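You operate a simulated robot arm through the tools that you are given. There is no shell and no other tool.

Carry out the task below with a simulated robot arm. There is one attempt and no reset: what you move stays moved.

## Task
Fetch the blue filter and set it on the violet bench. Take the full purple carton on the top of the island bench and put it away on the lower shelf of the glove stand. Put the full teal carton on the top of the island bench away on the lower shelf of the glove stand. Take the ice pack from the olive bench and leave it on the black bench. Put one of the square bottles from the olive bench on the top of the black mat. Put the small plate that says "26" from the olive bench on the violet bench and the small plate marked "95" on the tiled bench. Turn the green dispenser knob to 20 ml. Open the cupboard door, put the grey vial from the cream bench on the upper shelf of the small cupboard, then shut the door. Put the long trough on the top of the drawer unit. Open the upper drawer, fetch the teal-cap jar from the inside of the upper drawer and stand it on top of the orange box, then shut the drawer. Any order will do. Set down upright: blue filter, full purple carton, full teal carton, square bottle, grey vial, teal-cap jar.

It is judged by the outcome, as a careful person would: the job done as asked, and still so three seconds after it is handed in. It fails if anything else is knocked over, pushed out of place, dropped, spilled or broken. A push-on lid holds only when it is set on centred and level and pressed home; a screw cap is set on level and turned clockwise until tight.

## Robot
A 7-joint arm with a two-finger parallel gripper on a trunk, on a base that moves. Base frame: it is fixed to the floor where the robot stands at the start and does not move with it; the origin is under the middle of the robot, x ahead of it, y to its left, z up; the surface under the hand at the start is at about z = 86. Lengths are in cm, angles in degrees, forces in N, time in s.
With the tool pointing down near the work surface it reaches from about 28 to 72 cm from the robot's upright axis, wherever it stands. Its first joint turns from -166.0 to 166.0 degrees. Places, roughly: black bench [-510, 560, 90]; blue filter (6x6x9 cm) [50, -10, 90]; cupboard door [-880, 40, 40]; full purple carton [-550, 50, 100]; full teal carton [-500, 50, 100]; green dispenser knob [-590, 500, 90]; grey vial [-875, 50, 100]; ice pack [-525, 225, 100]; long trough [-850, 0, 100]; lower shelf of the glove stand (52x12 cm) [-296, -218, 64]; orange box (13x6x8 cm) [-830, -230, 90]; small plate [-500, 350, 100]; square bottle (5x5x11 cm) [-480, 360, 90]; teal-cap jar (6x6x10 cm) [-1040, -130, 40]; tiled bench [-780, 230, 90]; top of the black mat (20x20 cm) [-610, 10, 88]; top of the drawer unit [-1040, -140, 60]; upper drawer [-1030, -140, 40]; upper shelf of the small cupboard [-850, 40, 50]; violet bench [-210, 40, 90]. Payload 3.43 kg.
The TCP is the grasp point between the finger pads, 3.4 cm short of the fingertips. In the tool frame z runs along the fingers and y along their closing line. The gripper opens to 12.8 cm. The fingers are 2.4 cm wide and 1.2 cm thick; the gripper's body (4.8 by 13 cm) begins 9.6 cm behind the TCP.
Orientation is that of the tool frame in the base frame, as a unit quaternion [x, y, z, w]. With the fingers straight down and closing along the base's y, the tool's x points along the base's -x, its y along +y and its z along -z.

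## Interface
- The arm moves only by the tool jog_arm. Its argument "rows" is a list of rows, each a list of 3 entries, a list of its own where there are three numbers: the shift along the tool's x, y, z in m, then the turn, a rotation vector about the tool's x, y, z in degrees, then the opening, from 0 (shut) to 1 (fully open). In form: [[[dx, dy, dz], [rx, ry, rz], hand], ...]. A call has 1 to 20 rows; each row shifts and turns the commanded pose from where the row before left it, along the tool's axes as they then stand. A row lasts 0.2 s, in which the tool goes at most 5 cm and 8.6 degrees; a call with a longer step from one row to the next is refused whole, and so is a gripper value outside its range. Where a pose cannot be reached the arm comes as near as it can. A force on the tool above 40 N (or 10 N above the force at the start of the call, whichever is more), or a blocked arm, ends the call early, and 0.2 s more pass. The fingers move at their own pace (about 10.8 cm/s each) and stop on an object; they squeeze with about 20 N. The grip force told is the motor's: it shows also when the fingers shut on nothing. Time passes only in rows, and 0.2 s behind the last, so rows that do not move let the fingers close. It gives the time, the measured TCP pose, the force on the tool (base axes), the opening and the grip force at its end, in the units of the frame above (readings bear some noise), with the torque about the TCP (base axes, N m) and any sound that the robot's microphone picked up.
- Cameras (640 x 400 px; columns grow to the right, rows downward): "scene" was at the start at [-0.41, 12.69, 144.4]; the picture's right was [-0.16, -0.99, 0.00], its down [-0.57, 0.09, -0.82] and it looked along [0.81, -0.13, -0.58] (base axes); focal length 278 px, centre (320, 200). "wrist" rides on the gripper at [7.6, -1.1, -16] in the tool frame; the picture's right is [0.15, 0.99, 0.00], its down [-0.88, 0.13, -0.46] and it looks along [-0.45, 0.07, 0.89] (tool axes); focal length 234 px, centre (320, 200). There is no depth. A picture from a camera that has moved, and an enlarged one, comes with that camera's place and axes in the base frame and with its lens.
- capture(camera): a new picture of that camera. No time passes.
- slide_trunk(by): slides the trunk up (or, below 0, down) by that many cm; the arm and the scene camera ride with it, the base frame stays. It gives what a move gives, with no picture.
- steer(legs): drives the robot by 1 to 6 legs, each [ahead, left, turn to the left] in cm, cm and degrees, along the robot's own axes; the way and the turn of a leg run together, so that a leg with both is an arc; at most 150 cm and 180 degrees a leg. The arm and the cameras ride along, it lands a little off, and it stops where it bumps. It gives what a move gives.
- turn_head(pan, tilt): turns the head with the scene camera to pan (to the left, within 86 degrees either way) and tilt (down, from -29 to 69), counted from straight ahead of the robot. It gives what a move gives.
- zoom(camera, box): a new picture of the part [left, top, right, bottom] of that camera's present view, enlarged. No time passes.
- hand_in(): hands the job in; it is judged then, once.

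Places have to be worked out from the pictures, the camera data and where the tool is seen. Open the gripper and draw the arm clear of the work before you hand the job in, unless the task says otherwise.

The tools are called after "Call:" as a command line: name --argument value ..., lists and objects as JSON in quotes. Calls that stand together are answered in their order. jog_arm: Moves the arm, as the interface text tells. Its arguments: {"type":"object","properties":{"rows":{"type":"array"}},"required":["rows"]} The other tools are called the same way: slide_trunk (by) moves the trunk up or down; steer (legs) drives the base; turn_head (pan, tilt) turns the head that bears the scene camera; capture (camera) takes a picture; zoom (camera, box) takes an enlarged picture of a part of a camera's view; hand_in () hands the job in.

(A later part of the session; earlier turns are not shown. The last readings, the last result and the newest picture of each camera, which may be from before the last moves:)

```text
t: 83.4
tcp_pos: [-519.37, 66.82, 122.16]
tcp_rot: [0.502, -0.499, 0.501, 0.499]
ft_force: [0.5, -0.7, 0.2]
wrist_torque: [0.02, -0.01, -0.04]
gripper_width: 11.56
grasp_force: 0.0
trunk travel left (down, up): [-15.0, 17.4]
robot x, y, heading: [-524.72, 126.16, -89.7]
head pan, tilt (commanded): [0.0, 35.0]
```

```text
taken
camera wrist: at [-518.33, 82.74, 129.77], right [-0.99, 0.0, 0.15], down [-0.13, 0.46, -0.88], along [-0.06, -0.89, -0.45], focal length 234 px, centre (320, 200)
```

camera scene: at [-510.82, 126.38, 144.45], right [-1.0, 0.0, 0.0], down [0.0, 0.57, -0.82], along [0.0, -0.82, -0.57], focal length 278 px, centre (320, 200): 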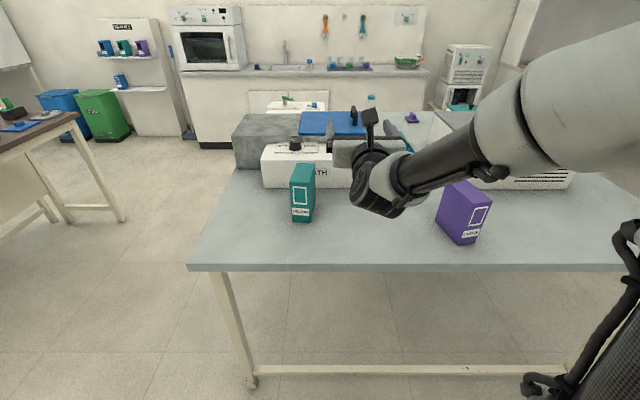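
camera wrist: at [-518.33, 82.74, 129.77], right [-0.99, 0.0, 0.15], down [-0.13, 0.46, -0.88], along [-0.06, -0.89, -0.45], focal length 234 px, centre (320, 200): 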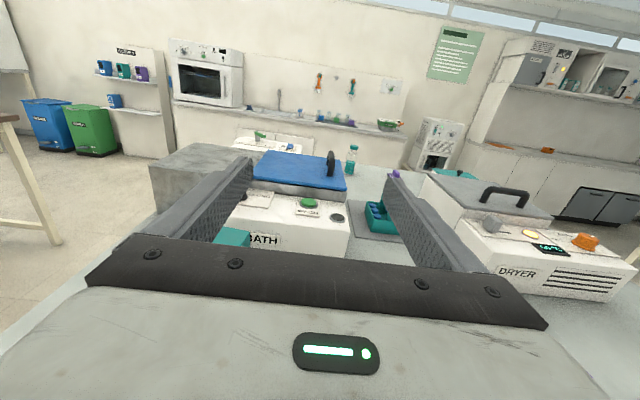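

The level pose works; the forearm sweeps out to the right, so I take the purple carton first while nothing stands to its right. I strafe right and back a little, then look again before lowering.

Call:
steer --legs '[[-8, -35, 0]]'

Call:
jog_arm --rows '[[[0, 0, 0], [7.8, 0, 0], 0.9], [[0, 0, 0], [7.8, 0, 0], 0.9]]'

Call:
capture --camera "scene"

Call:
capture --camera "wrist"

```text
t: 87.4
tcp_pos: [-554.52, 74.61, 122.01]
tcp_rot: [0.501, -0.5, 0.499, 0.5]
ft_force: [0.2, -0.5, -0.3]
wrist_torque: [-0.02, -0.01, -0.04]
gripper_width: 11.53
grasp_force: 0.0
trunk travel left (down, up): [-15.0, 17.4]
robot x, y, heading: [-559.98, 133.86, -89.8]
head pan, tilt (commanded): [0.0, 35.0]
```

```text
t: 88.0
tcp_pos: [-554.55, 74.67, 122.17]
tcp_rot: [0.565, -0.426, 0.565, 0.426]
ft_force: [0.3, -0.6, -0.4]
wrist_torque: [0.0, -0.02, -0.01]
gripper_width: 11.49
grasp_force: 0.0
trunk travel left (down, up): [-15.0, 17.4]
robot x, y, heading: [-560.08, 134.11, -89.7]
head pan, tilt (commanded): [0.0, 35.0]
```

```text
taken
camera scene: at [-546.04, 134.28, 144.45], right [-1.0, 0.0, 0.0], down [0.0, 0.57, -0.82], along [0.0, -0.82, -0.57], focal length 278 px, centre (320, 200)
```

scene: 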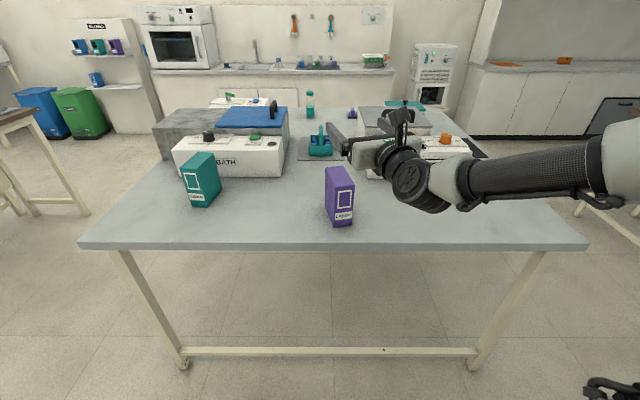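

```text
taken
camera wrist: at [-557.79, 90.29, 129.8], right [-0.95, -0.27, 0.15], down [-0.25, 0.4, -0.88], along [0.18, -0.87, -0.45], focal length 234 px, centre (320, 200)
```

wrist: 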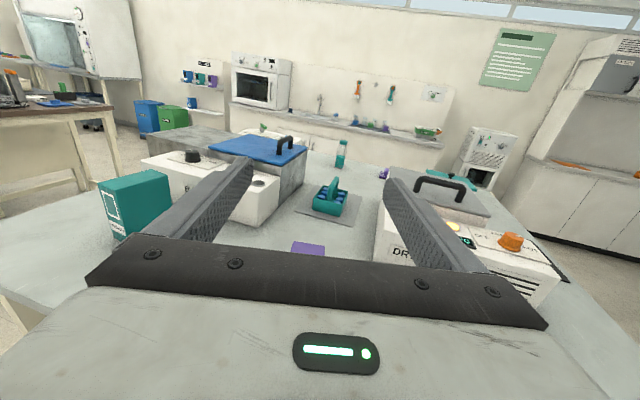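

The forearm is clear to the right. I zoom in on both cartons to refine the purple carton's pose before lowering.

Call:
zoom --camera "scene" --box '[280, 140, 400, 240]'

Call:
zoom --camera "scene" --box '[150, 130, 270, 230]'

```text
4.00 times, centred on (340, 190) of scene
camera zoom: at [-546.04, 134.28, 144.45], right [-1.0, 0.0, 0.0], down [0.0, 0.57, -0.82], along [0.0, -0.82, -0.57], focal length 1114 px, centre (240, 240)
```

zoom: 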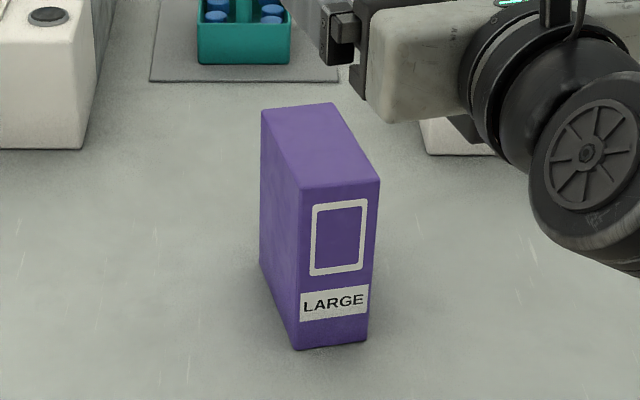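

```text
4.00 times, centred on (210, 180) of scene
camera zoom: at [-546.04, 134.28, 144.45], right [-1.0, 0.0, 0.0], down [0.0, 0.57, -0.82], along [0.0, -0.82, -0.57], focal length 1114 px, centre (760, 280)
```

zoom: 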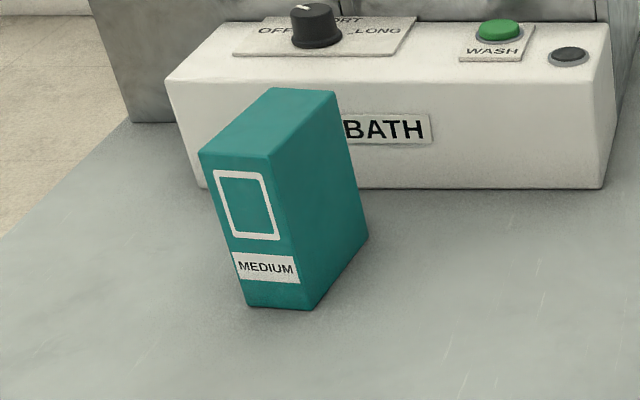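

The purple carton is turned about 12° with its centre near (-552, 62) and top at about z 103. I trim the yaw and lower the level hand in front of it.

Call:
jog_arm --rows '[[[-0.02, 0, 0], [-3.5, 0, 0], 0.9], [[-0.04, 0, 0], [0, 0, 0], 0.9], [[-0.04, 0, 0], [0, 0, 0], 0.9], [[-0.04, 0, 0], [0, 0, 0], 0.9], [[-0.04, 0, 0], [0, 0, 0], 0.9], [[-0.03, 0, 0], [0, 0, 0], 0.9]]'

Call:
capture --camera "scene"

Call:
capture --camera "wrist"

```text
t: 89.4
tcp_pos: [-554.52, 74.6, 101.06]
tcp_rot: [0.552, -0.444, 0.549, 0.443]
ft_force: [0.5, -0.3, 0.5]
wrist_torque: [0.01, 0.0, 0.0]
gripper_width: 11.51
grasp_force: 0.1
trunk travel left (down, up): [-15.0, 17.4]
robot x, y, heading: [-560.07, 134.03, -89.9]
head pan, tilt (commanded): [0.0, 35.0]
```

```text
taken
camera scene: at [-546.06, 134.29, 144.45], right [-1.0, 0.0, 0.0], down [0.0, 0.57, -0.82], along [0.0, -0.82, -0.57], focal length 278 px, centre (320, 200)
```

scene: 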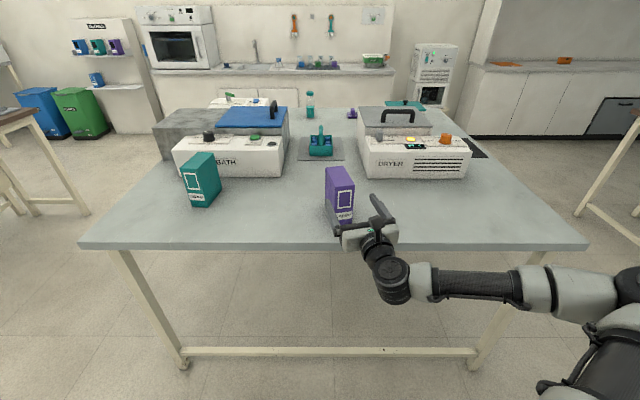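

```text
taken
camera wrist: at [-556.78, 90.48, 108.73], right [-0.97, -0.21, 0.15], down [-0.23, 0.42, -0.88], along [0.13, -0.88, -0.45], focal length 234 px, centre (320, 200)
```

wrist: 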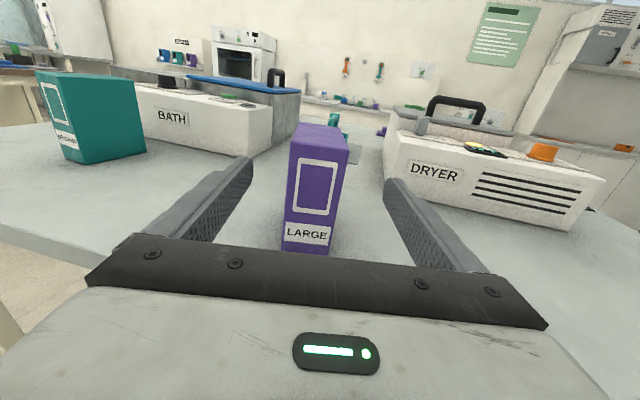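

The hand is in front of the carton and roughly aligned. I zoom in with the wrist camera to check centring and yaw.

Call:
zoom --camera "wrist" --box '[240, 100, 400, 260]'

Call:
zoom --camera "scene" --box '[290, 150, 430, 310]'

```text
2.50 times, centred on (320, 180) of wrist
camera zoom: at [-556.78, 90.48, 108.73], right [-0.97, -0.21, 0.15], down [-0.23, 0.42, -0.88], along [0.13, -0.88, -0.45], focal length 585 px, centre (320, 250)
```

zoom: 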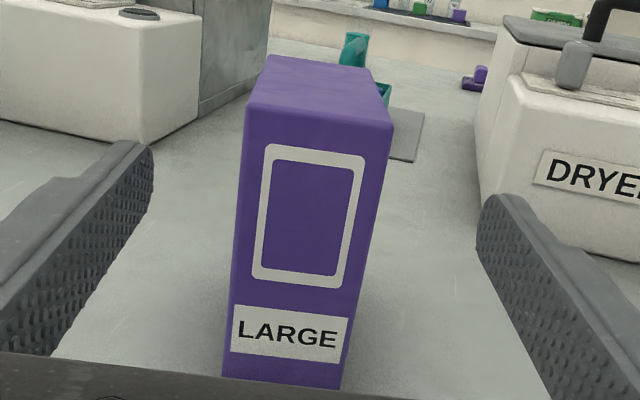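

```text
2.50 times, centred on (360, 230) of scene
camera zoom: at [-546.06, 134.29, 144.45], right [-1.0, 0.0, 0.0], down [0.0, 0.57, -0.82], along [0.0, -0.82, -0.57], focal length 696 px, centre (220, 125)
```

zoom: 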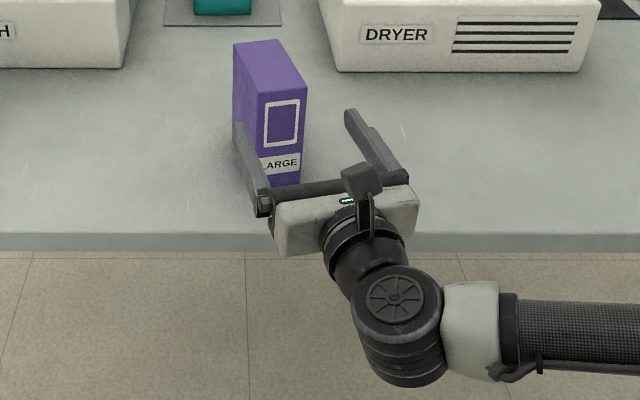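

The carton is centred within the fingers (edges at ±3 cm) and aligned in yaw, its front 7 cm ahead. I lower to z≈97, advance 12.5 cm around it and close.

Call:
jog_arm --rows '[[[-0.04, 0, 0], [0, 0, 0], 0.9], [[0, 0, 0.03], [0, 0, 0], 0.9], [[0, 0, 0.03], [0, 0, 0], 0.9], [[0, 0, 0.03], [0, 0, 0], 0.9], [[0, 0, 0.025], [0, 0, 0], 0.9], [[0, 0, 0.01], [0, 0, 0], 0.9]]'

Call:
zoom --camera "scene" --box '[290, 130, 430, 290]'

Call:
capture --camera "wrist"

```text
t: 90.8
tcp_pos: [-551.97, 62.42, 97.01]
tcp_rot: [0.552, -0.443, 0.55, 0.442]
ft_force: [-0.6, -0.7, 0.1]
wrist_torque: [-0.02, 0.0, -0.03]
gripper_width: 11.53
grasp_force: 0.0
trunk travel left (down, up): [-15.0, 17.4]
robot x, y, heading: [-560.25, 134.14, -89.9]
head pan, tilt (commanded): [0.0, 35.0]
```

```text
2.50 times, centred on (360, 210) of scene
camera zoom: at [-546.06, 134.28, 144.45], right [-1.0, 0.0, 0.0], down [0.0, 0.57, -0.82], along [0.0, -0.82, -0.57], focal length 696 px, centre (220, 175)
```

zoom: 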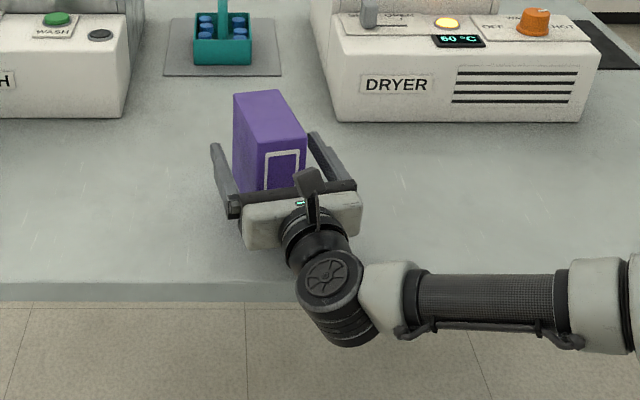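

```text
taken
camera wrist: at [-554.19, 78.23, 104.71], right [-0.97, -0.21, 0.15], down [-0.23, 0.42, -0.88], along [0.13, -0.88, -0.45], focal length 234 px, centre (320, 200)
```

wrist: 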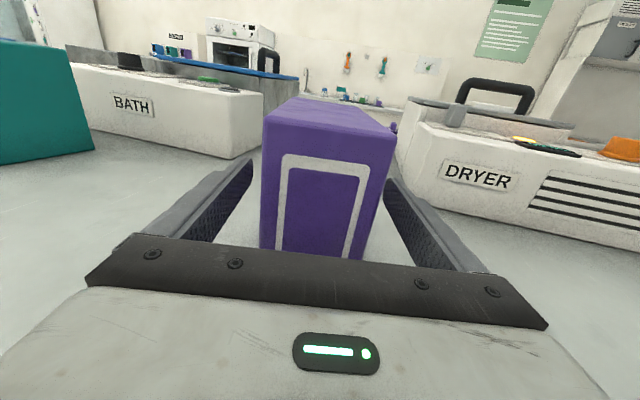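

The fingers straddle the carton evenly. I close and then lift a little to check the hold.

Call:
jog_arm --rows '[[[0, 0, 0], [0, 0, 0], 0.0], [[0, 0, 0], [0, 0, 0], 0.0], [[0, 0, 0], [0, 0, 0], 0.0], [[0.01, 0, 0], [0, 0, 0], 0.0], [[0.03, 0, 0], [0, 0, 0], 0.0], [[0.02, 0, 0], [0, 0, 0], 0.0]]'

Call:
zoom --camera "scene" --box '[290, 130, 430, 290]'

```text
t: 92.2
tcp_pos: [-551.95, 62.34, 102.97]
tcp_rot: [0.552, -0.443, 0.551, 0.442]
ft_force: [0.6, -0.1, -2.5]
wrist_torque: [-0.01, -0.01, 0.01]
gripper_width: 6.02
grasp_force: 19.9
trunk travel left (down, up): [-15.0, 17.4]
robot x, y, heading: [-560.13, 133.97, -89.7]
head pan, tilt (commanded): [0.0, 35.0]
```

```text
2.50 times, centred on (360, 210) of scene
camera zoom: at [-546.06, 134.25, 144.44], right [-1.0, 0.0, 0.0], down [0.0, 0.57, -0.82], along [0.0, -0.82, -0.57], focal length 696 px, centre (220, 175)
```

zoom: 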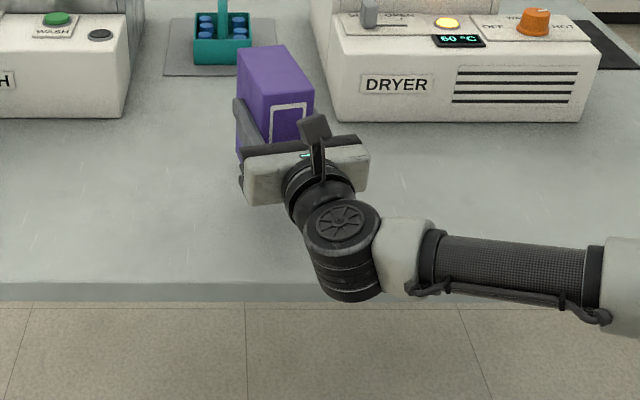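

The carton is held (2.5 N weight, 6.0 cm wide). I raise it well above the other items, back off, strafe into the gap between the island and the brown bench, and advance toward the glove stand.

Call:
jog_arm --rows '[[[0.04, 0, 0], [0, 0, 0], 0.0], [[0.04, 0, 0], [0, 0, 0], 0.0], [[0.04, 0, 0], [0, 0, 0], 0.0], [[0.04, 0, 0], [0, 0, 0], 0.0], [[0.03, 0, 0], [0, 0, 0], 0.0], [[0, 0, 0], [-6, 0, 0], 0.0], [[0, 0, 0], [-6, 0, 0], 0.0]]'

Call:
steer --legs '[[-10, 0, 0], [0, 146, 0], [120, 0, 0]]'

Call:
turn_head --pan 15 --tilt 25

Call:
capture --camera "scene"

Call:
capture --camera "wrist"

```text
t: 93.8
tcp_pos: [-551.83, 62.53, 122.06]
tcp_rot: [0.503, -0.499, 0.5, 0.497]
ft_force: [-0.8, 0.4, -3.2]
wrist_torque: [0.02, 0.01, 0.02]
gripper_width: 5.98
grasp_force: 19.7
trunk travel left (down, up): [-15.0, 17.4]
robot x, y, heading: [-559.98, 133.77, -89.7]
head pan, tilt (commanded): [0.0, 35.0]
```

```text
t: 114.5
tcp_pos: [-406.69, -47.27, 122.0]
tcp_rot: [-0.499, 0.502, -0.498, -0.501]
ft_force: [0.1, -0.6, -2.7]
wrist_torque: [-0.03, 0.05, 0.01]
gripper_width: 5.98
grasp_force: 20.7
trunk travel left (down, up): [-15.0, 17.4]
robot x, y, heading: [-414.09, 24.18, -90.4]
head pan, tilt (commanded): [0.0, 35.0]
```

```text
t: 115.2
tcp_pos: [-406.73, -47.41, 122.01]
tcp_rot: [-0.5, 0.502, -0.498, -0.501]
ft_force: [0.2, 0.1, -3.9]
wrist_torque: [0.01, -0.01, 0.01]
gripper_width: 5.99
grasp_force: 19.5
trunk travel left (down, up): [-15.0, 17.4]
robot x, y, heading: [-413.63, 23.98, -90.8]
head pan, tilt (commanded): [15.0, 25.0]
```

```text
taken
camera scene: at [-397.66, 24.31, 146.02], right [-0.97, -0.25, 0.0], down [-0.11, 0.41, -0.91], along [0.23, -0.88, -0.42], focal length 278 px, centre (320, 200)
```

scene: 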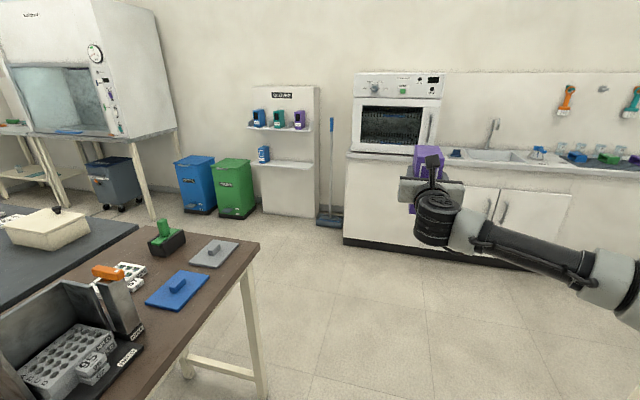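

```text
taken
camera wrist: at [-405.5, -31.39, 129.76], right [-0.99, 0.01, 0.15], down [-0.13, 0.46, -0.88], along [-0.07, -0.89, -0.45], focal length 234 px, centre (320, 200)
```

wrist: 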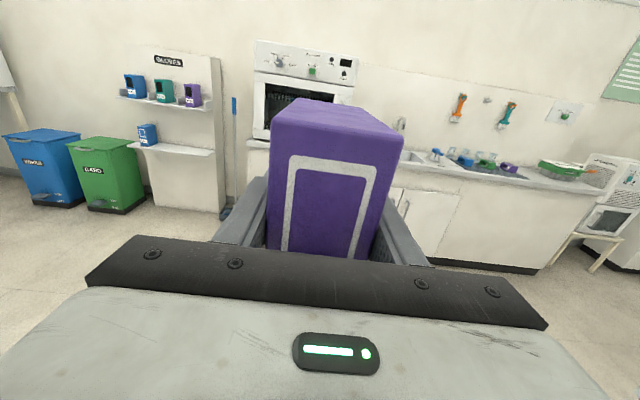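

The carton is steady, and the stand is clearly visible: lower shelf roughly x -270 to -322, front edge y≈-212, a broom and the counter to its right. To keep my elbow clear of the counter I'll approach from the left; I drive to about (-280, -90) and look.

Call:
steer --legs '[[112, 0, 0], [0, 134, 0]]'

Call:
turn_head --pan -10 --tilt 30

Call:
capture --camera "scene"

Call:
capture --camera "wrist"

```text
t: 133.5
tcp_pos: [-274.34, -159.12, 122.12]
tcp_rot: [0.502, -0.5, 0.499, 0.499]
ft_force: [0.0, 0.1, -2.7]
wrist_torque: [0.03, 0.0, -0.01]
gripper_width: 6.01
grasp_force: 19.8
trunk travel left (down, up): [-15.0, 17.4]
robot x, y, heading: [-281.74, -87.12, -90.1]
head pan, tilt (commanded): [15.0, 25.0]
```

```text
t: 134.4
tcp_pos: [-274.24, -159.16, 122.04]
tcp_rot: [-0.5, 0.501, -0.498, -0.5]
ft_force: [-0.1, -0.1, -3.8]
wrist_torque: [0.0, 0.01, -0.03]
gripper_width: 5.97
grasp_force: 20.3
trunk travel left (down, up): [-15.0, 17.4]
robot x, y, heading: [-282.21, -87.7, -90.4]
head pan, tilt (commanded): [-10.0, 30.0]
```

```text
taken
camera scene: at [-269.56, -87.43, 145.23], right [-0.98, 0.18, 0.0], down [0.09, 0.49, -0.87], along [-0.15, -0.85, -0.5], focal length 278 px, centre (320, 200)
```

scene: 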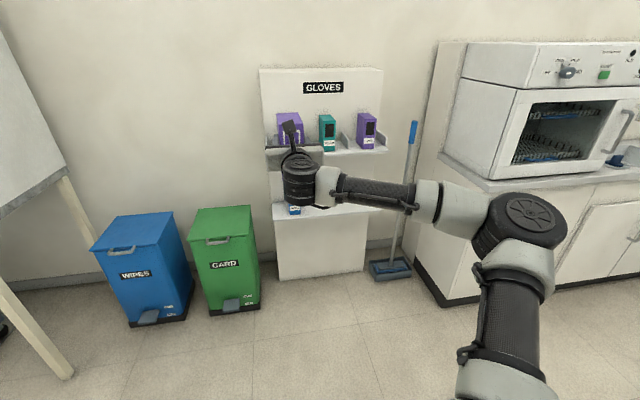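

```text
taken
camera wrist: at [-273.13, -143.17, 129.75], right [-0.99, 0.0, 0.15], down [-0.13, 0.46, -0.88], along [-0.07, -0.89, -0.45], focal length 234 px, centre (320, 200)
```

wrist: 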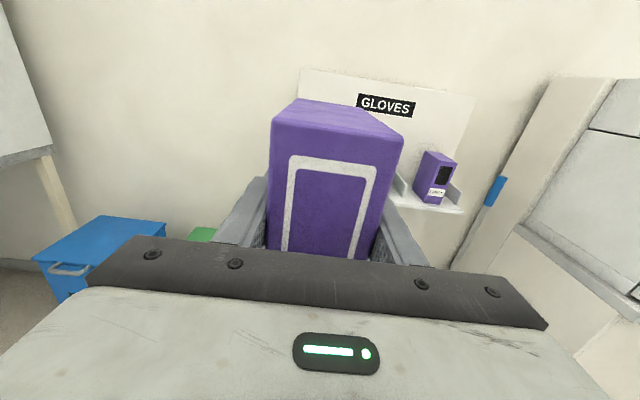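

I zoom in on the stand to measure the shelf edges precisely.

Call:
zoom --camera "scene" --box '[240, 60, 440, 290]'

Call:
turn_head --pan -30 --tilt 35

Call:
zoom --camera "scene" --box '[100, 60, 400, 290]'

```text
1.74 times, centred on (340, 175) of scene
camera zoom: at [-269.56, -87.43, 145.23], right [-0.98, 0.18, 0.0], down [0.09, 0.49, -0.87], along [-0.15, -0.85, -0.5], focal length 484 px, centre (285, 244)
```

zoom: 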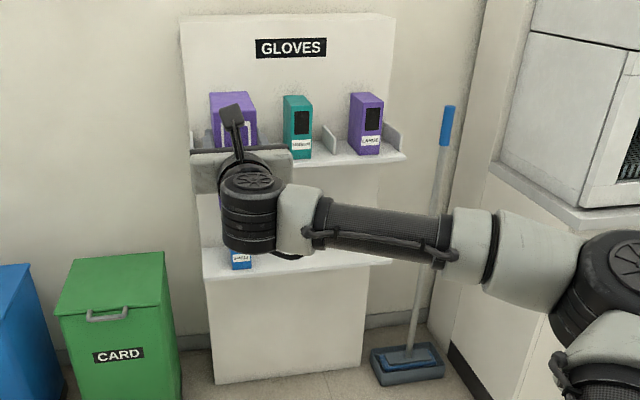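

```text
t: 135.2
tcp_pos: [-274.26, -159.06, 122.03]
tcp_rot: [-0.5, 0.501, -0.499, -0.5]
ft_force: [0.8, -0.7, -3.3]
wrist_torque: [0.03, 0.05, 0.0]
gripper_width: 5.97
grasp_force: 20.0
trunk travel left (down, up): [-15.0, 17.4]
robot x, y, heading: [-281.61, -87.4, -90.3]
head pan, tilt (commanded): [-30.0, 35.0]
```

```text
1.74 times, centred on (250, 175) of scene
camera zoom: at [-272.39, -86.14, 144.45], right [-0.86, 0.5, 0.0], down [0.29, 0.5, -0.82], along [-0.41, -0.71, -0.57], focal length 484 px, centre (442, 244)
```

zoom: 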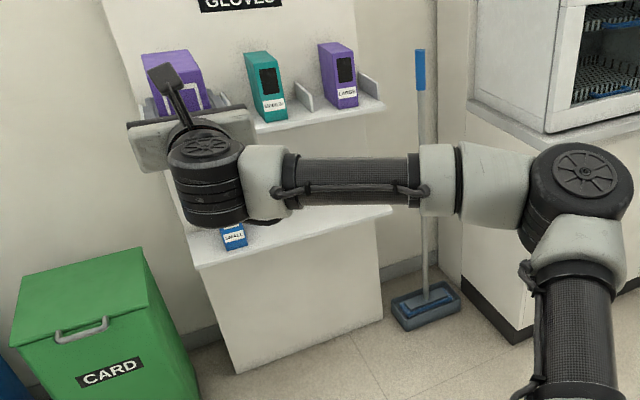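

From these corners the lower shelf fits z≈64, front edge y≈-211, x -267 to -325, blue carton at x≈-278; the matching column for purple is x≈-314. I lower the trunk, then shift the hand right and down to shelf height while still well away.

Call:
slide_trunk --by -15

Call:
jog_arm --rows '[[[0, 0.045, 0], [0, 0, 0], 0.0], [[0, 0.045, 0], [0, 0, 0], 0.0], [[0, 0.045, 0], [0, 0, 0], 0.0], [[0, 0.045, 0], [0, 0, 0], 0.0], [[0, 0.045, 0], [0, 0, 0], 0.0], [[0, 0.045, 0], [0, 0, 0], 0.0], [[0, 0.045, 0], [0, 0, 0], 0.0], [[0, 0.045, -0.02], [0, 0, 0], 0.0], [[0, 0.03, -0.03], [0, 0, 0], 0.0], [[-0.04, 0, 0], [0, 0, 0], 0.0], [[-0.04, 0, 0], [0, 0, 0], 0.0], [[-0.04, 0, 0], [0, 0, 0], 0.0], [[-0.04, 0, 0], [0, 0, 0], 0.0]]'

Call:
capture --camera "scene"

Call:
capture --camera "wrist"

```text
t: 137.0
tcp_pos: [-274.34, -159.09, 107.01]
tcp_rot: [0.502, -0.5, 0.499, 0.499]
ft_force: [-0.3, -0.6, -3.9]
wrist_torque: [0.01, 0.0, -0.01]
gripper_width: 6.01
grasp_force: 19.8
trunk travel left (down, up): [0.0, 32.4]
robot x, y, heading: [-282.12, -87.41, -90.0]
head pan, tilt (commanded): [-30.0, 35.0]
```

```text
t: 139.8
tcp_pos: [-313.39, -154.06, 91.06]
tcp_rot: [0.502, -0.5, 0.5, 0.499]
ft_force: [0.8, 0.6, -2.6]
wrist_torque: [0.01, 0.0, 0.01]
gripper_width: 6.01
grasp_force: 19.9
trunk travel left (down, up): [0.0, 32.4]
robot x, y, heading: [-282.0, -87.35, -90.2]
head pan, tilt (commanded): [-30.0, 35.0]
```

```text
taken
camera scene: at [-272.39, -86.11, 129.45], right [-0.86, 0.5, 0.0], down [0.29, 0.5, -0.82], along [-0.41, -0.71, -0.57], focal length 278 px, centre (320, 200)
```

scene: 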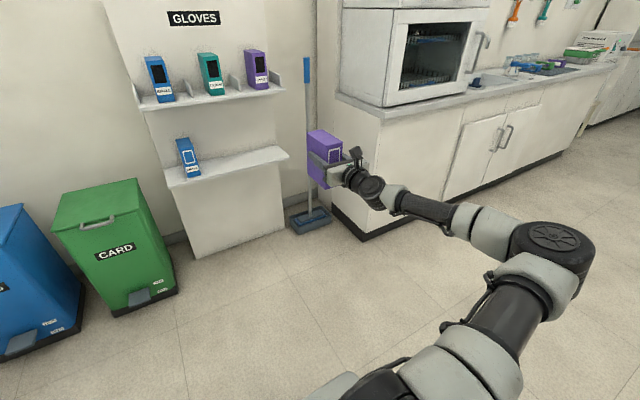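

```text
taken
camera wrist: at [-312.17, -138.05, 98.8], right [-0.99, 0.0, 0.15], down [-0.13, 0.46, -0.88], along [-0.07, -0.89, -0.45], focal length 234 px, centre (320, 200)
```

wrist: 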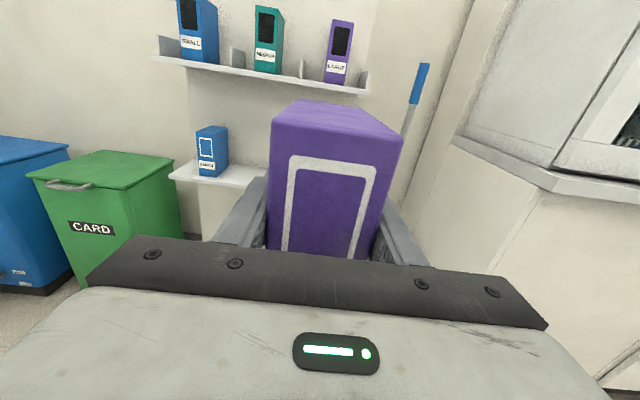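

The stand is now in clear view. I zoom in on it for exact shelf and carton measurements.

Call:
zoom --camera "scene" --box '[120, 30, 360, 200]'

Call:
zoom --camera "wrist" --box '[140, 0, 420, 260]'

```text
2.35 times, centred on (240, 115) of scene
camera zoom: at [-272.39, -86.11, 129.45], right [-0.86, 0.5, 0.0], down [0.29, 0.5, -0.82], along [-0.41, -0.71, -0.57], focal length 655 px, centre (508, 400)
```

zoom: 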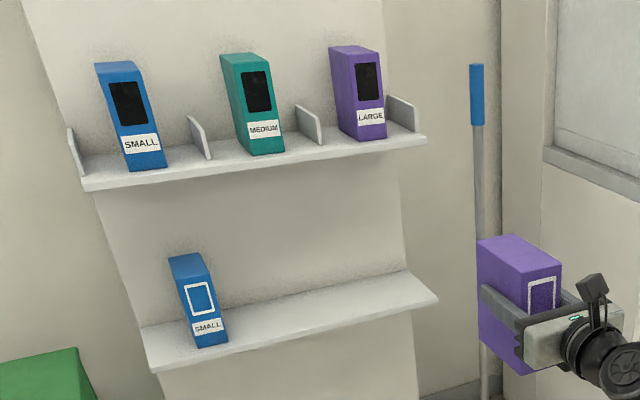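

```text
1.54 times, centred on (280, 130) of wrist
camera zoom: at [-312.17, -138.05, 98.8], right [-0.99, 0.0, 0.15], down [-0.13, 0.46, -0.88], along [-0.07, -0.89, -0.45], focal length 360 px, centre (382, 308)
```

zoom: 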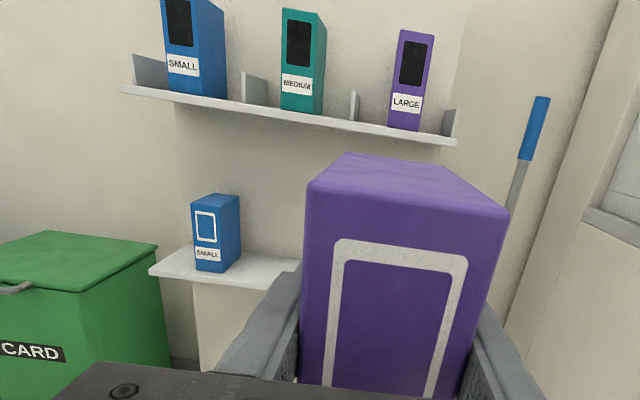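

Two cameras agree: shelf top z≈64, front edge y≈-211, its ends at x≈-267 and -326, blue carton at x -275 to -281. I lower the carton to just above shelf height and drive forward most of the way.

Call:
jog_arm --rows '[[[-0.04, 0, 0], [0, 0, 0], 0.0], [[-0.04, 0, 0], [0, 0, 0], 0.0], [[-0.04, 0, 0], [0, 0, 0], 0.0], [[-0.03, 0, 0], [0, 0, 0], 0.0]]'

Call:
steer --legs '[[46, 0, 0]]'

Call:
capture --camera "scene"

Call:
capture --camera "wrist"

```text
t: 140.8
tcp_pos: [-313.26, -153.94, 76.05]
tcp_rot: [-0.501, 0.501, -0.499, -0.5]
ft_force: [-0.1, -0.2, -2.1]
wrist_torque: [0.05, -0.01, -0.03]
gripper_width: 5.99
grasp_force: 20.4
trunk travel left (down, up): [0.0, 32.4]
robot x, y, heading: [-281.95, -87.75, -90.5]
head pan, tilt (commanded): [-30.0, 35.0]
```

```text
t: 143.5
tcp_pos: [-313.22, -199.6, 76.11]
tcp_rot: [0.501, -0.5, 0.499, 0.499]
ft_force: [0.0, -0.4, -3.1]
wrist_torque: [0.02, 0.02, 0.02]
gripper_width: 6.01
grasp_force: 19.8
trunk travel left (down, up): [0.0, 32.4]
robot x, y, heading: [-282.3, -133.0, -90.1]
head pan, tilt (commanded): [-30.0, 35.0]
```

```text
taken
camera scene: at [-272.48, -131.73, 129.45], right [-0.87, 0.5, 0.0], down [0.29, 0.5, -0.82], along [-0.41, -0.71, -0.57], focal length 278 px, centre (320, 200)
```

scene: 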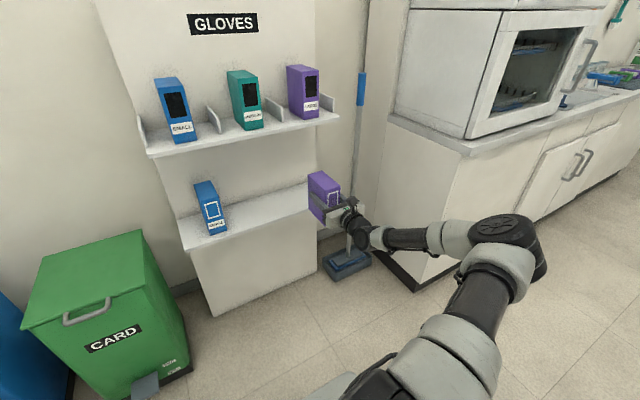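

```text
taken
camera wrist: at [-312.06, -183.71, 83.81], right [-0.99, 0.0, 0.15], down [-0.13, 0.46, -0.88], along [-0.06, -0.89, -0.45], focal length 234 px, centre (320, 200)
```

wrist: 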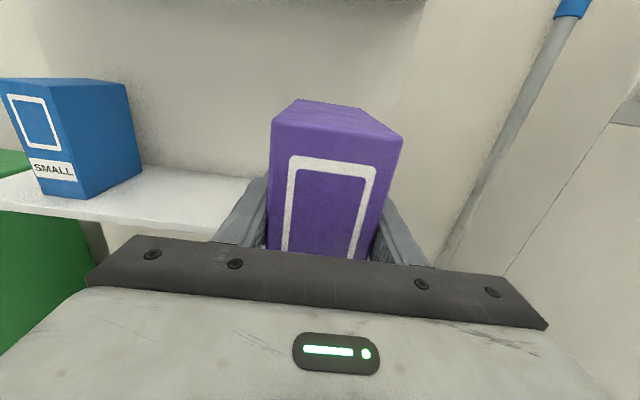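

I zoom in to see the carton's position relative to the shelf before inserting it.

Call:
zoom --camera "scene" --box '[170, 60, 400, 290]'

Call:
zoom --camera "wrist" --box '[0, 60, 440, 270]'

```text
1.74 times, centred on (285, 175) of scene
camera zoom: at [-272.48, -131.73, 129.45], right [-0.87, 0.5, 0.0], down [0.29, 0.5, -0.82], along [-0.41, -0.71, -0.57], focal length 484 px, centre (381, 244)
```

zoom: 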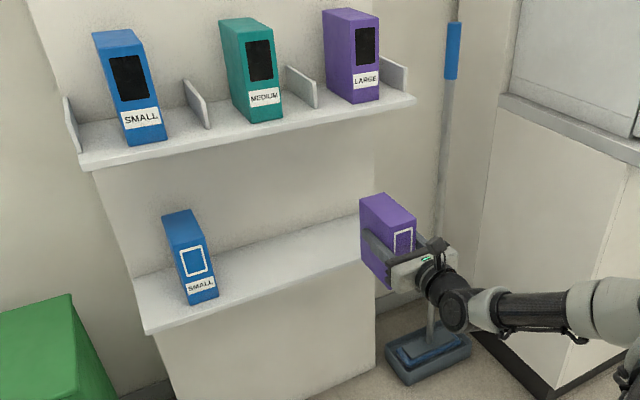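

```text
1.45 times, centred on (220, 165) of wrist
camera zoom: at [-312.06, -183.71, 83.81], right [-0.99, 0.0, 0.15], down [-0.13, 0.46, -0.88], along [-0.06, -0.89, -0.45], focal length 341 px, centre (466, 251)
```

zoom: 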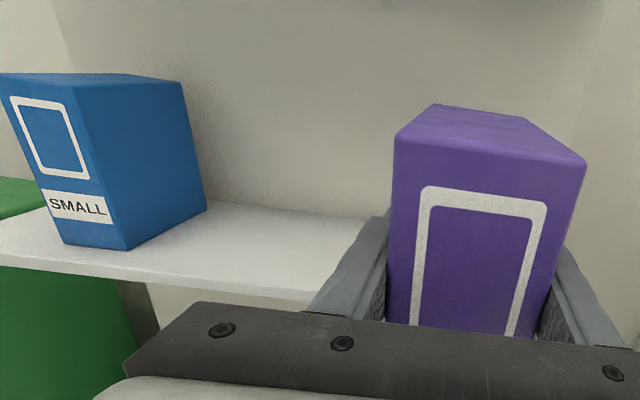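

The carton is 5 cm short of the shelf, level with its free right-hand part, with clear space around. I drive 10 cm more and then slide it in with the arm.

Call:
steer --legs '[[9, 0, 0]]'

Call:
jog_arm --rows '[[[0, 0, 0.02], [0, 0, 0], 0.0], [[0, 0, 0.02], [0, 0, 0], 0.0], [[0, 0, 0.02], [0, 0, 0], 0.0], [[0, 0, 0.01], [0, 0, 0], 0.0]]'

Call:
zoom --camera "scene" --box '[170, 60, 400, 290]'

Call:
capture --camera "wrist"

```text
t: 144.7
tcp_pos: [-313.27, -208.71, 76.03]
tcp_rot: [0.501, -0.5, 0.5, 0.499]
ft_force: [0.3, 1.0, -3.9]
wrist_torque: [0.04, 0.0, -0.01]
gripper_width: 5.99
grasp_force: 20.0
trunk travel left (down, up): [0.0, 32.4]
robot x, y, heading: [-282.23, -141.75, -90.1]
head pan, tilt (commanded): [-30.0, 35.0]
```

```text
t: 145.7
tcp_pos: [-313.25, -215.61, 76.02]
tcp_rot: [0.501, -0.5, 0.499, 0.499]
ft_force: [0.2, -1.1, -3.7]
wrist_torque: [0.02, 0.01, -0.01]
gripper_width: 6.01
grasp_force: 19.9
trunk travel left (down, up): [0.0, 32.4]
robot x, y, heading: [-281.97, -142.3, -90.1]
head pan, tilt (commanded): [-30.0, 35.0]
```

```text
1.74 times, centred on (285, 175) of scene
camera zoom: at [-272.49, -140.72, 129.45], right [-0.87, 0.5, 0.0], down [0.29, 0.5, -0.82], along [-0.41, -0.71, -0.57], focal length 484 px, centre (381, 244)
```

zoom: 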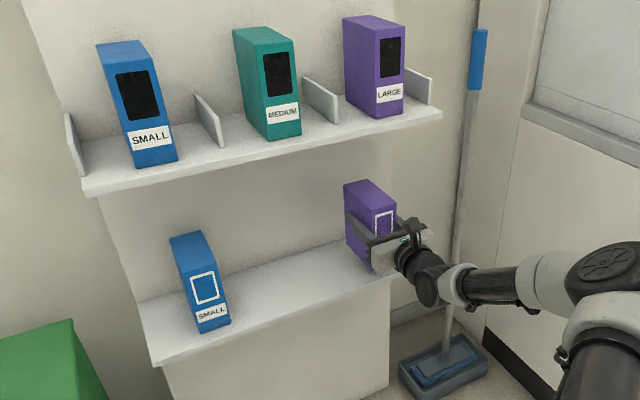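

```text
taken
camera wrist: at [-312.09, -199.7, 83.73], right [-0.99, 0.0, 0.15], down [-0.13, 0.46, -0.88], along [-0.07, -0.89, -0.45], focal length 234 px, centre (320, 200)
```

wrist: 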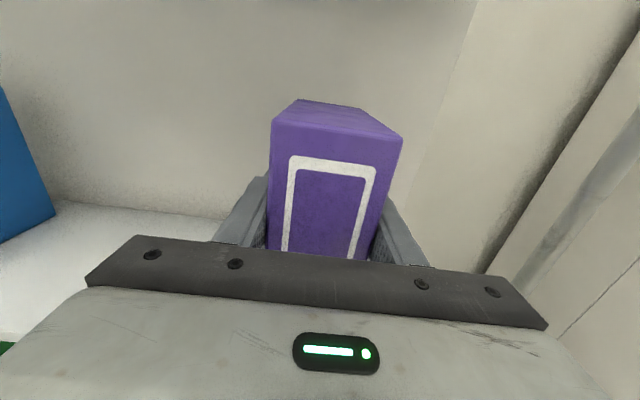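

The carton is over the shelf. I nudge it 7 mm deeper and lower it in small steps until it touches.

Call:
jog_arm --rows '[[[0, 0, 0.004], [0, 0, 0], 0.0], [[0, 0, 0.003], [0, 0, 0], 0.0], [[-0.008, 0, 0], [0, 0, 0], 0.0], [[-0.008, 0, 0], [0, 0, 0], 0.0], [[-0.004, 0, 0], [0, 0, 0], 0.0]]'

Call:
zoom --camera "scene" --box '[170, 60, 400, 290]'

```text
t: 146.8
tcp_pos: [-313.35, -216.3, 74.05]
tcp_rot: [0.502, -0.501, 0.498, 0.499]
ft_force: [-1.0, -0.3, -3.4]
wrist_torque: [0.03, -0.02, 0.01]
gripper_width: 6.0
grasp_force: 19.7
trunk travel left (down, up): [0.0, 32.4]
robot x, y, heading: [-281.95, -142.33, -89.9]
head pan, tilt (commanded): [-30.0, 35.0]
```

```text
1.74 times, centred on (285, 175) of scene
camera zoom: at [-272.49, -140.73, 129.45], right [-0.87, 0.5, 0.0], down [0.29, 0.5, -0.82], along [-0.41, -0.71, -0.57], focal length 484 px, centre (381, 244)
```

zoom: 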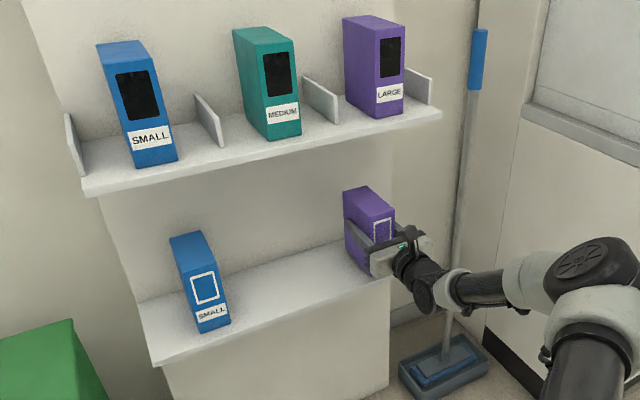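

No contact yet; I continue in 3 mm steps.

Call:
jog_arm --rows '[[[-0.003, 0, 0], [0, 0, 0], 0.0], [[-0.003, 0, 0], [0, 0, 0], 0.0]]'

Call:
jog_arm --rows '[[[-0.003, 0, 0], [0, 0, 0], 0.0], [[-0.002, 0, 0], [0, 0, 0], 0.0]]'

```text
t: 147.4
tcp_pos: [-313.33, -216.19, 73.6]
tcp_rot: [-0.501, 0.501, -0.497, -0.5]
ft_force: [-0.3, 0.7, -3.8]
wrist_torque: [0.02, 0.01, -0.03]
gripper_width: 5.99
grasp_force: 20.3
trunk travel left (down, up): [0.0, 32.4]
robot x, y, heading: [-281.96, -142.14, -90.1]
head pan, tilt (commanded): [-30.0, 35.0]
```

```text
t: 148.1
tcp_pos: [-313.06, -216.1, 73.13]
tcp_rot: [-0.501, 0.502, -0.496, -0.5]
ft_force: [-0.5, -0.5, -3.0]
wrist_torque: [0.0, 0.02, 0.0]
gripper_width: 5.99
grasp_force: 19.8
trunk travel left (down, up): [0.0, 32.4]
robot x, y, heading: [-281.91, -141.89, -90.0]
head pan, tilt (commanded): [-30.0, 35.0]
```

Still no contact at z=73.1; I keep lowering.

Call:
jog_arm --rows '[[[-0.003, 0, 0], [0, 0, 0], 0.0], [[-0.002, 0, 0], [0, 0, 0], 0.0]]'

Call:
jog_arm --rows '[[[-0.003, 0, 0], [0, 0, 0], 0.0]]'

Call:
zoom --camera "scene" --box '[270, 130, 370, 230]'

```text
t: 148.7
tcp_pos: [-312.95, -216.17, 72.66]
tcp_rot: [-0.501, 0.502, -0.497, -0.5]
ft_force: [0.3, 1.0, -3.7]
wrist_torque: [0.01, 0.02, 0.01]
gripper_width: 6.01
grasp_force: 20.1
out of reach, approached as far as the arm can: row 1
trunk travel left (down, up): [0.0, 32.4]
robot x, y, heading: [-282.29, -141.88, -89.9]
head pan, tilt (commanded): [-30.0, 35.0]
```

```text
t: 149.1
tcp_pos: [-312.8, -215.99, 72.63]
tcp_rot: [0.5, -0.501, 0.497, 0.502]
ft_force: [0.6, 0.4, 1.5]
wrist_torque: [-0.21, -0.13, 0.05]
gripper_width: 5.96
grasp_force: 20.1
trunk travel left (down, up): [0.0, 32.4]
robot x, y, heading: [-281.81, -142.27, -89.9]
head pan, tilt (commanded): [-30.0, 35.0]
```

```text
4.00 times, centred on (320, 180) of scene
camera zoom: at [-272.47, -140.68, 129.46], right [-0.87, 0.5, 0.0], down [0.29, 0.5, -0.82], along [-0.41, -0.71, -0.57], focal length 1114 px, centre (320, 280)
```

zoom: 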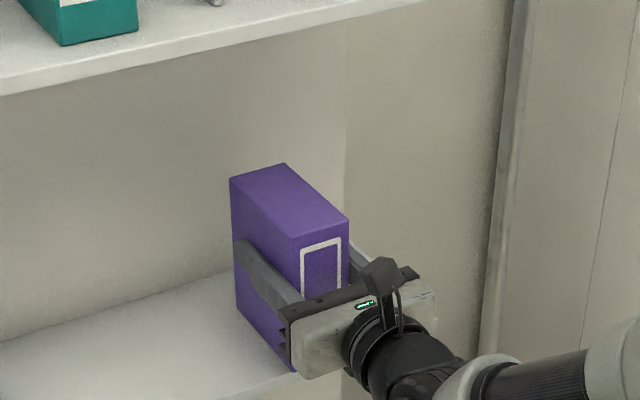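

The weight has come off the hand (force rose to +1.5 N), so the carton is standing on the shelf. I open the fingers.

Call:
jog_arm --rows '[[[0, 0, 0], [0, 0, 0], 0.5], [[0, 0, 0], [0, 0, 0], 0.6], [[0, 0, 0], [0, 0, 0], 0.7], [[0, 0, 0], [0, 0, 0], 0.8]]'

Call:
zoom --camera "scene" --box '[270, 130, 370, 230]'

Call:
capture --camera "wrist"

```text
t: 150.1
tcp_pos: [-312.63, -215.96, 72.41]
tcp_rot: [0.502, -0.501, 0.497, 0.5]
ft_force: [0.9, 0.0, -0.1]
wrist_torque: [0.01, -0.03, -0.01]
gripper_width: 10.22
grasp_force: 0.0
trunk travel left (down, up): [0.0, 32.4]
robot x, y, heading: [-281.59, -142.04, -89.9]
head pan, tilt (commanded): [-30.0, 35.0]
```

```text
4.00 times, centred on (320, 180) of scene
camera zoom: at [-272.48, -140.7, 129.45], right [-0.87, 0.5, 0.0], down [0.29, 0.5, -0.82], along [-0.41, -0.71, -0.57], focal length 1114 px, centre (320, 280)
```

zoom: 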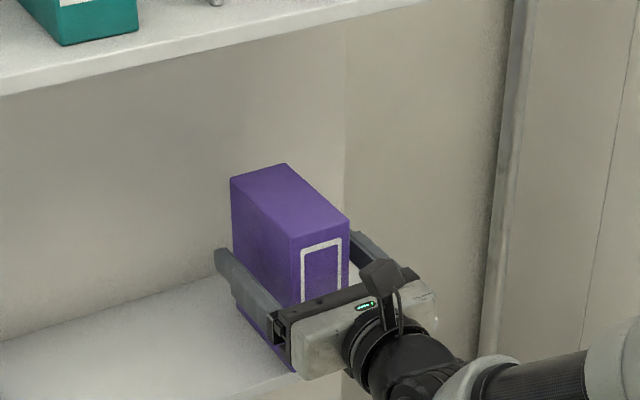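

```text
taken
camera wrist: at [-311.57, -200.03, 80.21], right [-0.99, 0.0, 0.15], down [-0.13, 0.46, -0.88], along [-0.07, -0.89, -0.46], focal length 234 px, centre (320, 200)
```

wrist: 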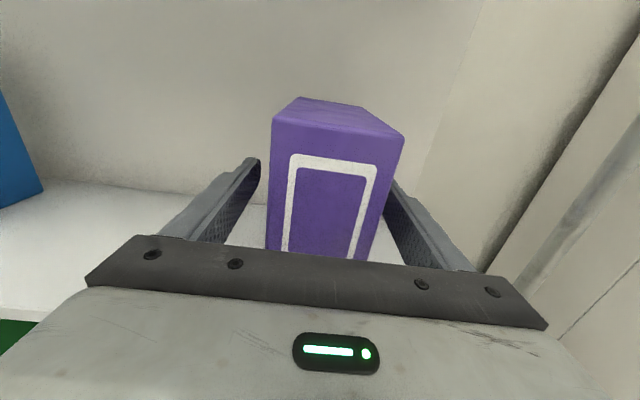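

The carton stands free with gaps on both sides. I back the robot straight out and check.

Call:
steer --legs '[[-25, 0, 0]]'

Call:
capture --camera "scene"

Call:
capture --camera "wrist"

```text
t: 151.9
tcp_pos: [-312.76, -191.09, 72.49]
tcp_rot: [-0.501, 0.502, -0.496, -0.501]
ft_force: [-0.1, 0.6, 0.0]
wrist_torque: [0.0, -0.01, 0.05]
gripper_width: 10.23
grasp_force: 0.0
trunk travel left (down, up): [0.0, 32.4]
robot x, y, heading: [-281.68, -116.89, -90.0]
head pan, tilt (commanded): [-30.0, 35.0]
```

```text
taken
camera scene: at [-272.46, -115.72, 129.45], right [-0.87, 0.5, 0.0], down [0.29, 0.5, -0.82], along [-0.41, -0.71, -0.57], focal length 278 px, centre (320, 200)
```

scene: 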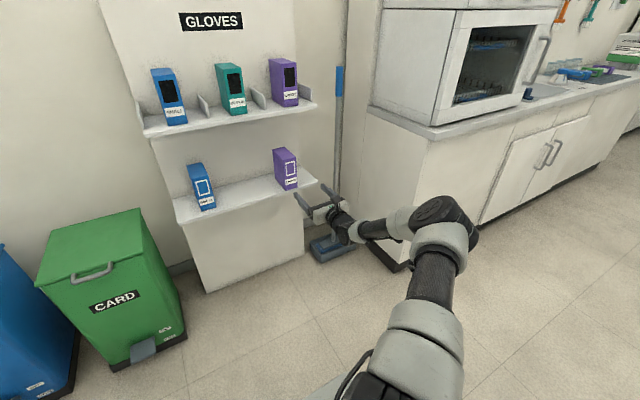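

```text
taken
camera wrist: at [-311.47, -175.11, 80.22], right [-0.99, 0.0, 0.15], down [-0.13, 0.46, -0.88], along [-0.07, -0.89, -0.46], focal length 234 px, centre (320, 200)
```

wrist: 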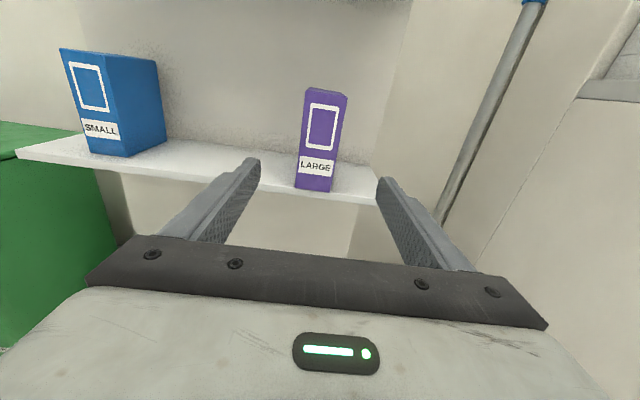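

The purple carton stands on the lower shelf next to the blue one. I raise trunk and arm back to the carrying pose, then drive back to the island for the teal carton.

Call:
slide_trunk --by 15

Call:
jog_arm --rows '[[[0.04, 0, 0], [0, 0, 0], 0.8], [[0.04, 0, 0], [0, 0, 0], 0.8], [[0.04, 0, 0], [0, 0, 0], 0.8], [[0.04, 0, 0], [0, 0, 0], 0.8], [[0.04, 0, 0], [0, 0, 0], 0.8], [[0.04, 0, 0], [0, 0, 0], 0.8], [[0.04, 0, 0], [0, 0, 0], 0.8], [[0.04, 0, 0], [0, 0, 0], 0.8], [[0.025, 0, 0], [0, 0, 0], 0.8], [[0, -0.045, 0], [0, 0, 0], 0.8], [[0, -0.045, 0], [0, 0, 0], 0.8], [[0, -0.045, 0], [0, 0, 0], 0.8], [[0, -0.045, 0], [0, 0, 0], 0.8], [[0, -0.045, 0], [0, 0, 0], 0.8], [[0, -0.045, 0], [0, 0, 0], 0.8], [[0, -0.045, 0], [0, 0, 0], 0.8], [[0, -0.045, 0], [0, 0, 0], 0.8], [[0, -0.02, 0], [0, 0, 0], 0.8]]'

Call:
steer --legs '[[-25, 0, 0], [0, -132, 0], [-118, 0, 0], [-118, 0, 0]]'

```text
t: 153.6
tcp_pos: [-312.63, -191.08, 87.43]
tcp_rot: [0.501, -0.501, 0.497, 0.5]
ft_force: [-0.3, 1.0, 0.5]
wrist_torque: [0.04, 0.0, -0.02]
gripper_width: 10.24
grasp_force: 0.1
trunk travel left (down, up): [-15.0, 17.4]
robot x, y, heading: [-282.13, -117.31, -89.9]
head pan, tilt (commanded): [-30.0, 35.0]
```

```text
t: 157.4
tcp_pos: [-274.75, -191.37, 121.84]
tcp_rot: [0.502, -0.501, 0.497, 0.5]
ft_force: [-0.4, -0.2, -0.5]
wrist_torque: [0.04, 0.01, 0.01]
gripper_width: 10.26
grasp_force: 0.1
trunk travel left (down, up): [-15.0, 17.4]
robot x, y, heading: [-282.41, -117.09, -90.2]
head pan, tilt (commanded): [-30.0, 35.0]
```

```text
t: 183.1
tcp_pos: [-409.16, 71.26, 121.87]
tcp_rot: [0.507, -0.496, 0.502, 0.495]
ft_force: [-0.3, 0.4, -0.1]
wrist_torque: [0.06, 0.03, 0.05]
gripper_width: 10.22
grasp_force: 0.1
trunk travel left (down, up): [-15.0, 17.4]
robot x, y, heading: [-418.52, 145.68, -89.0]
head pan, tilt (commanded): [-30.0, 35.0]
```

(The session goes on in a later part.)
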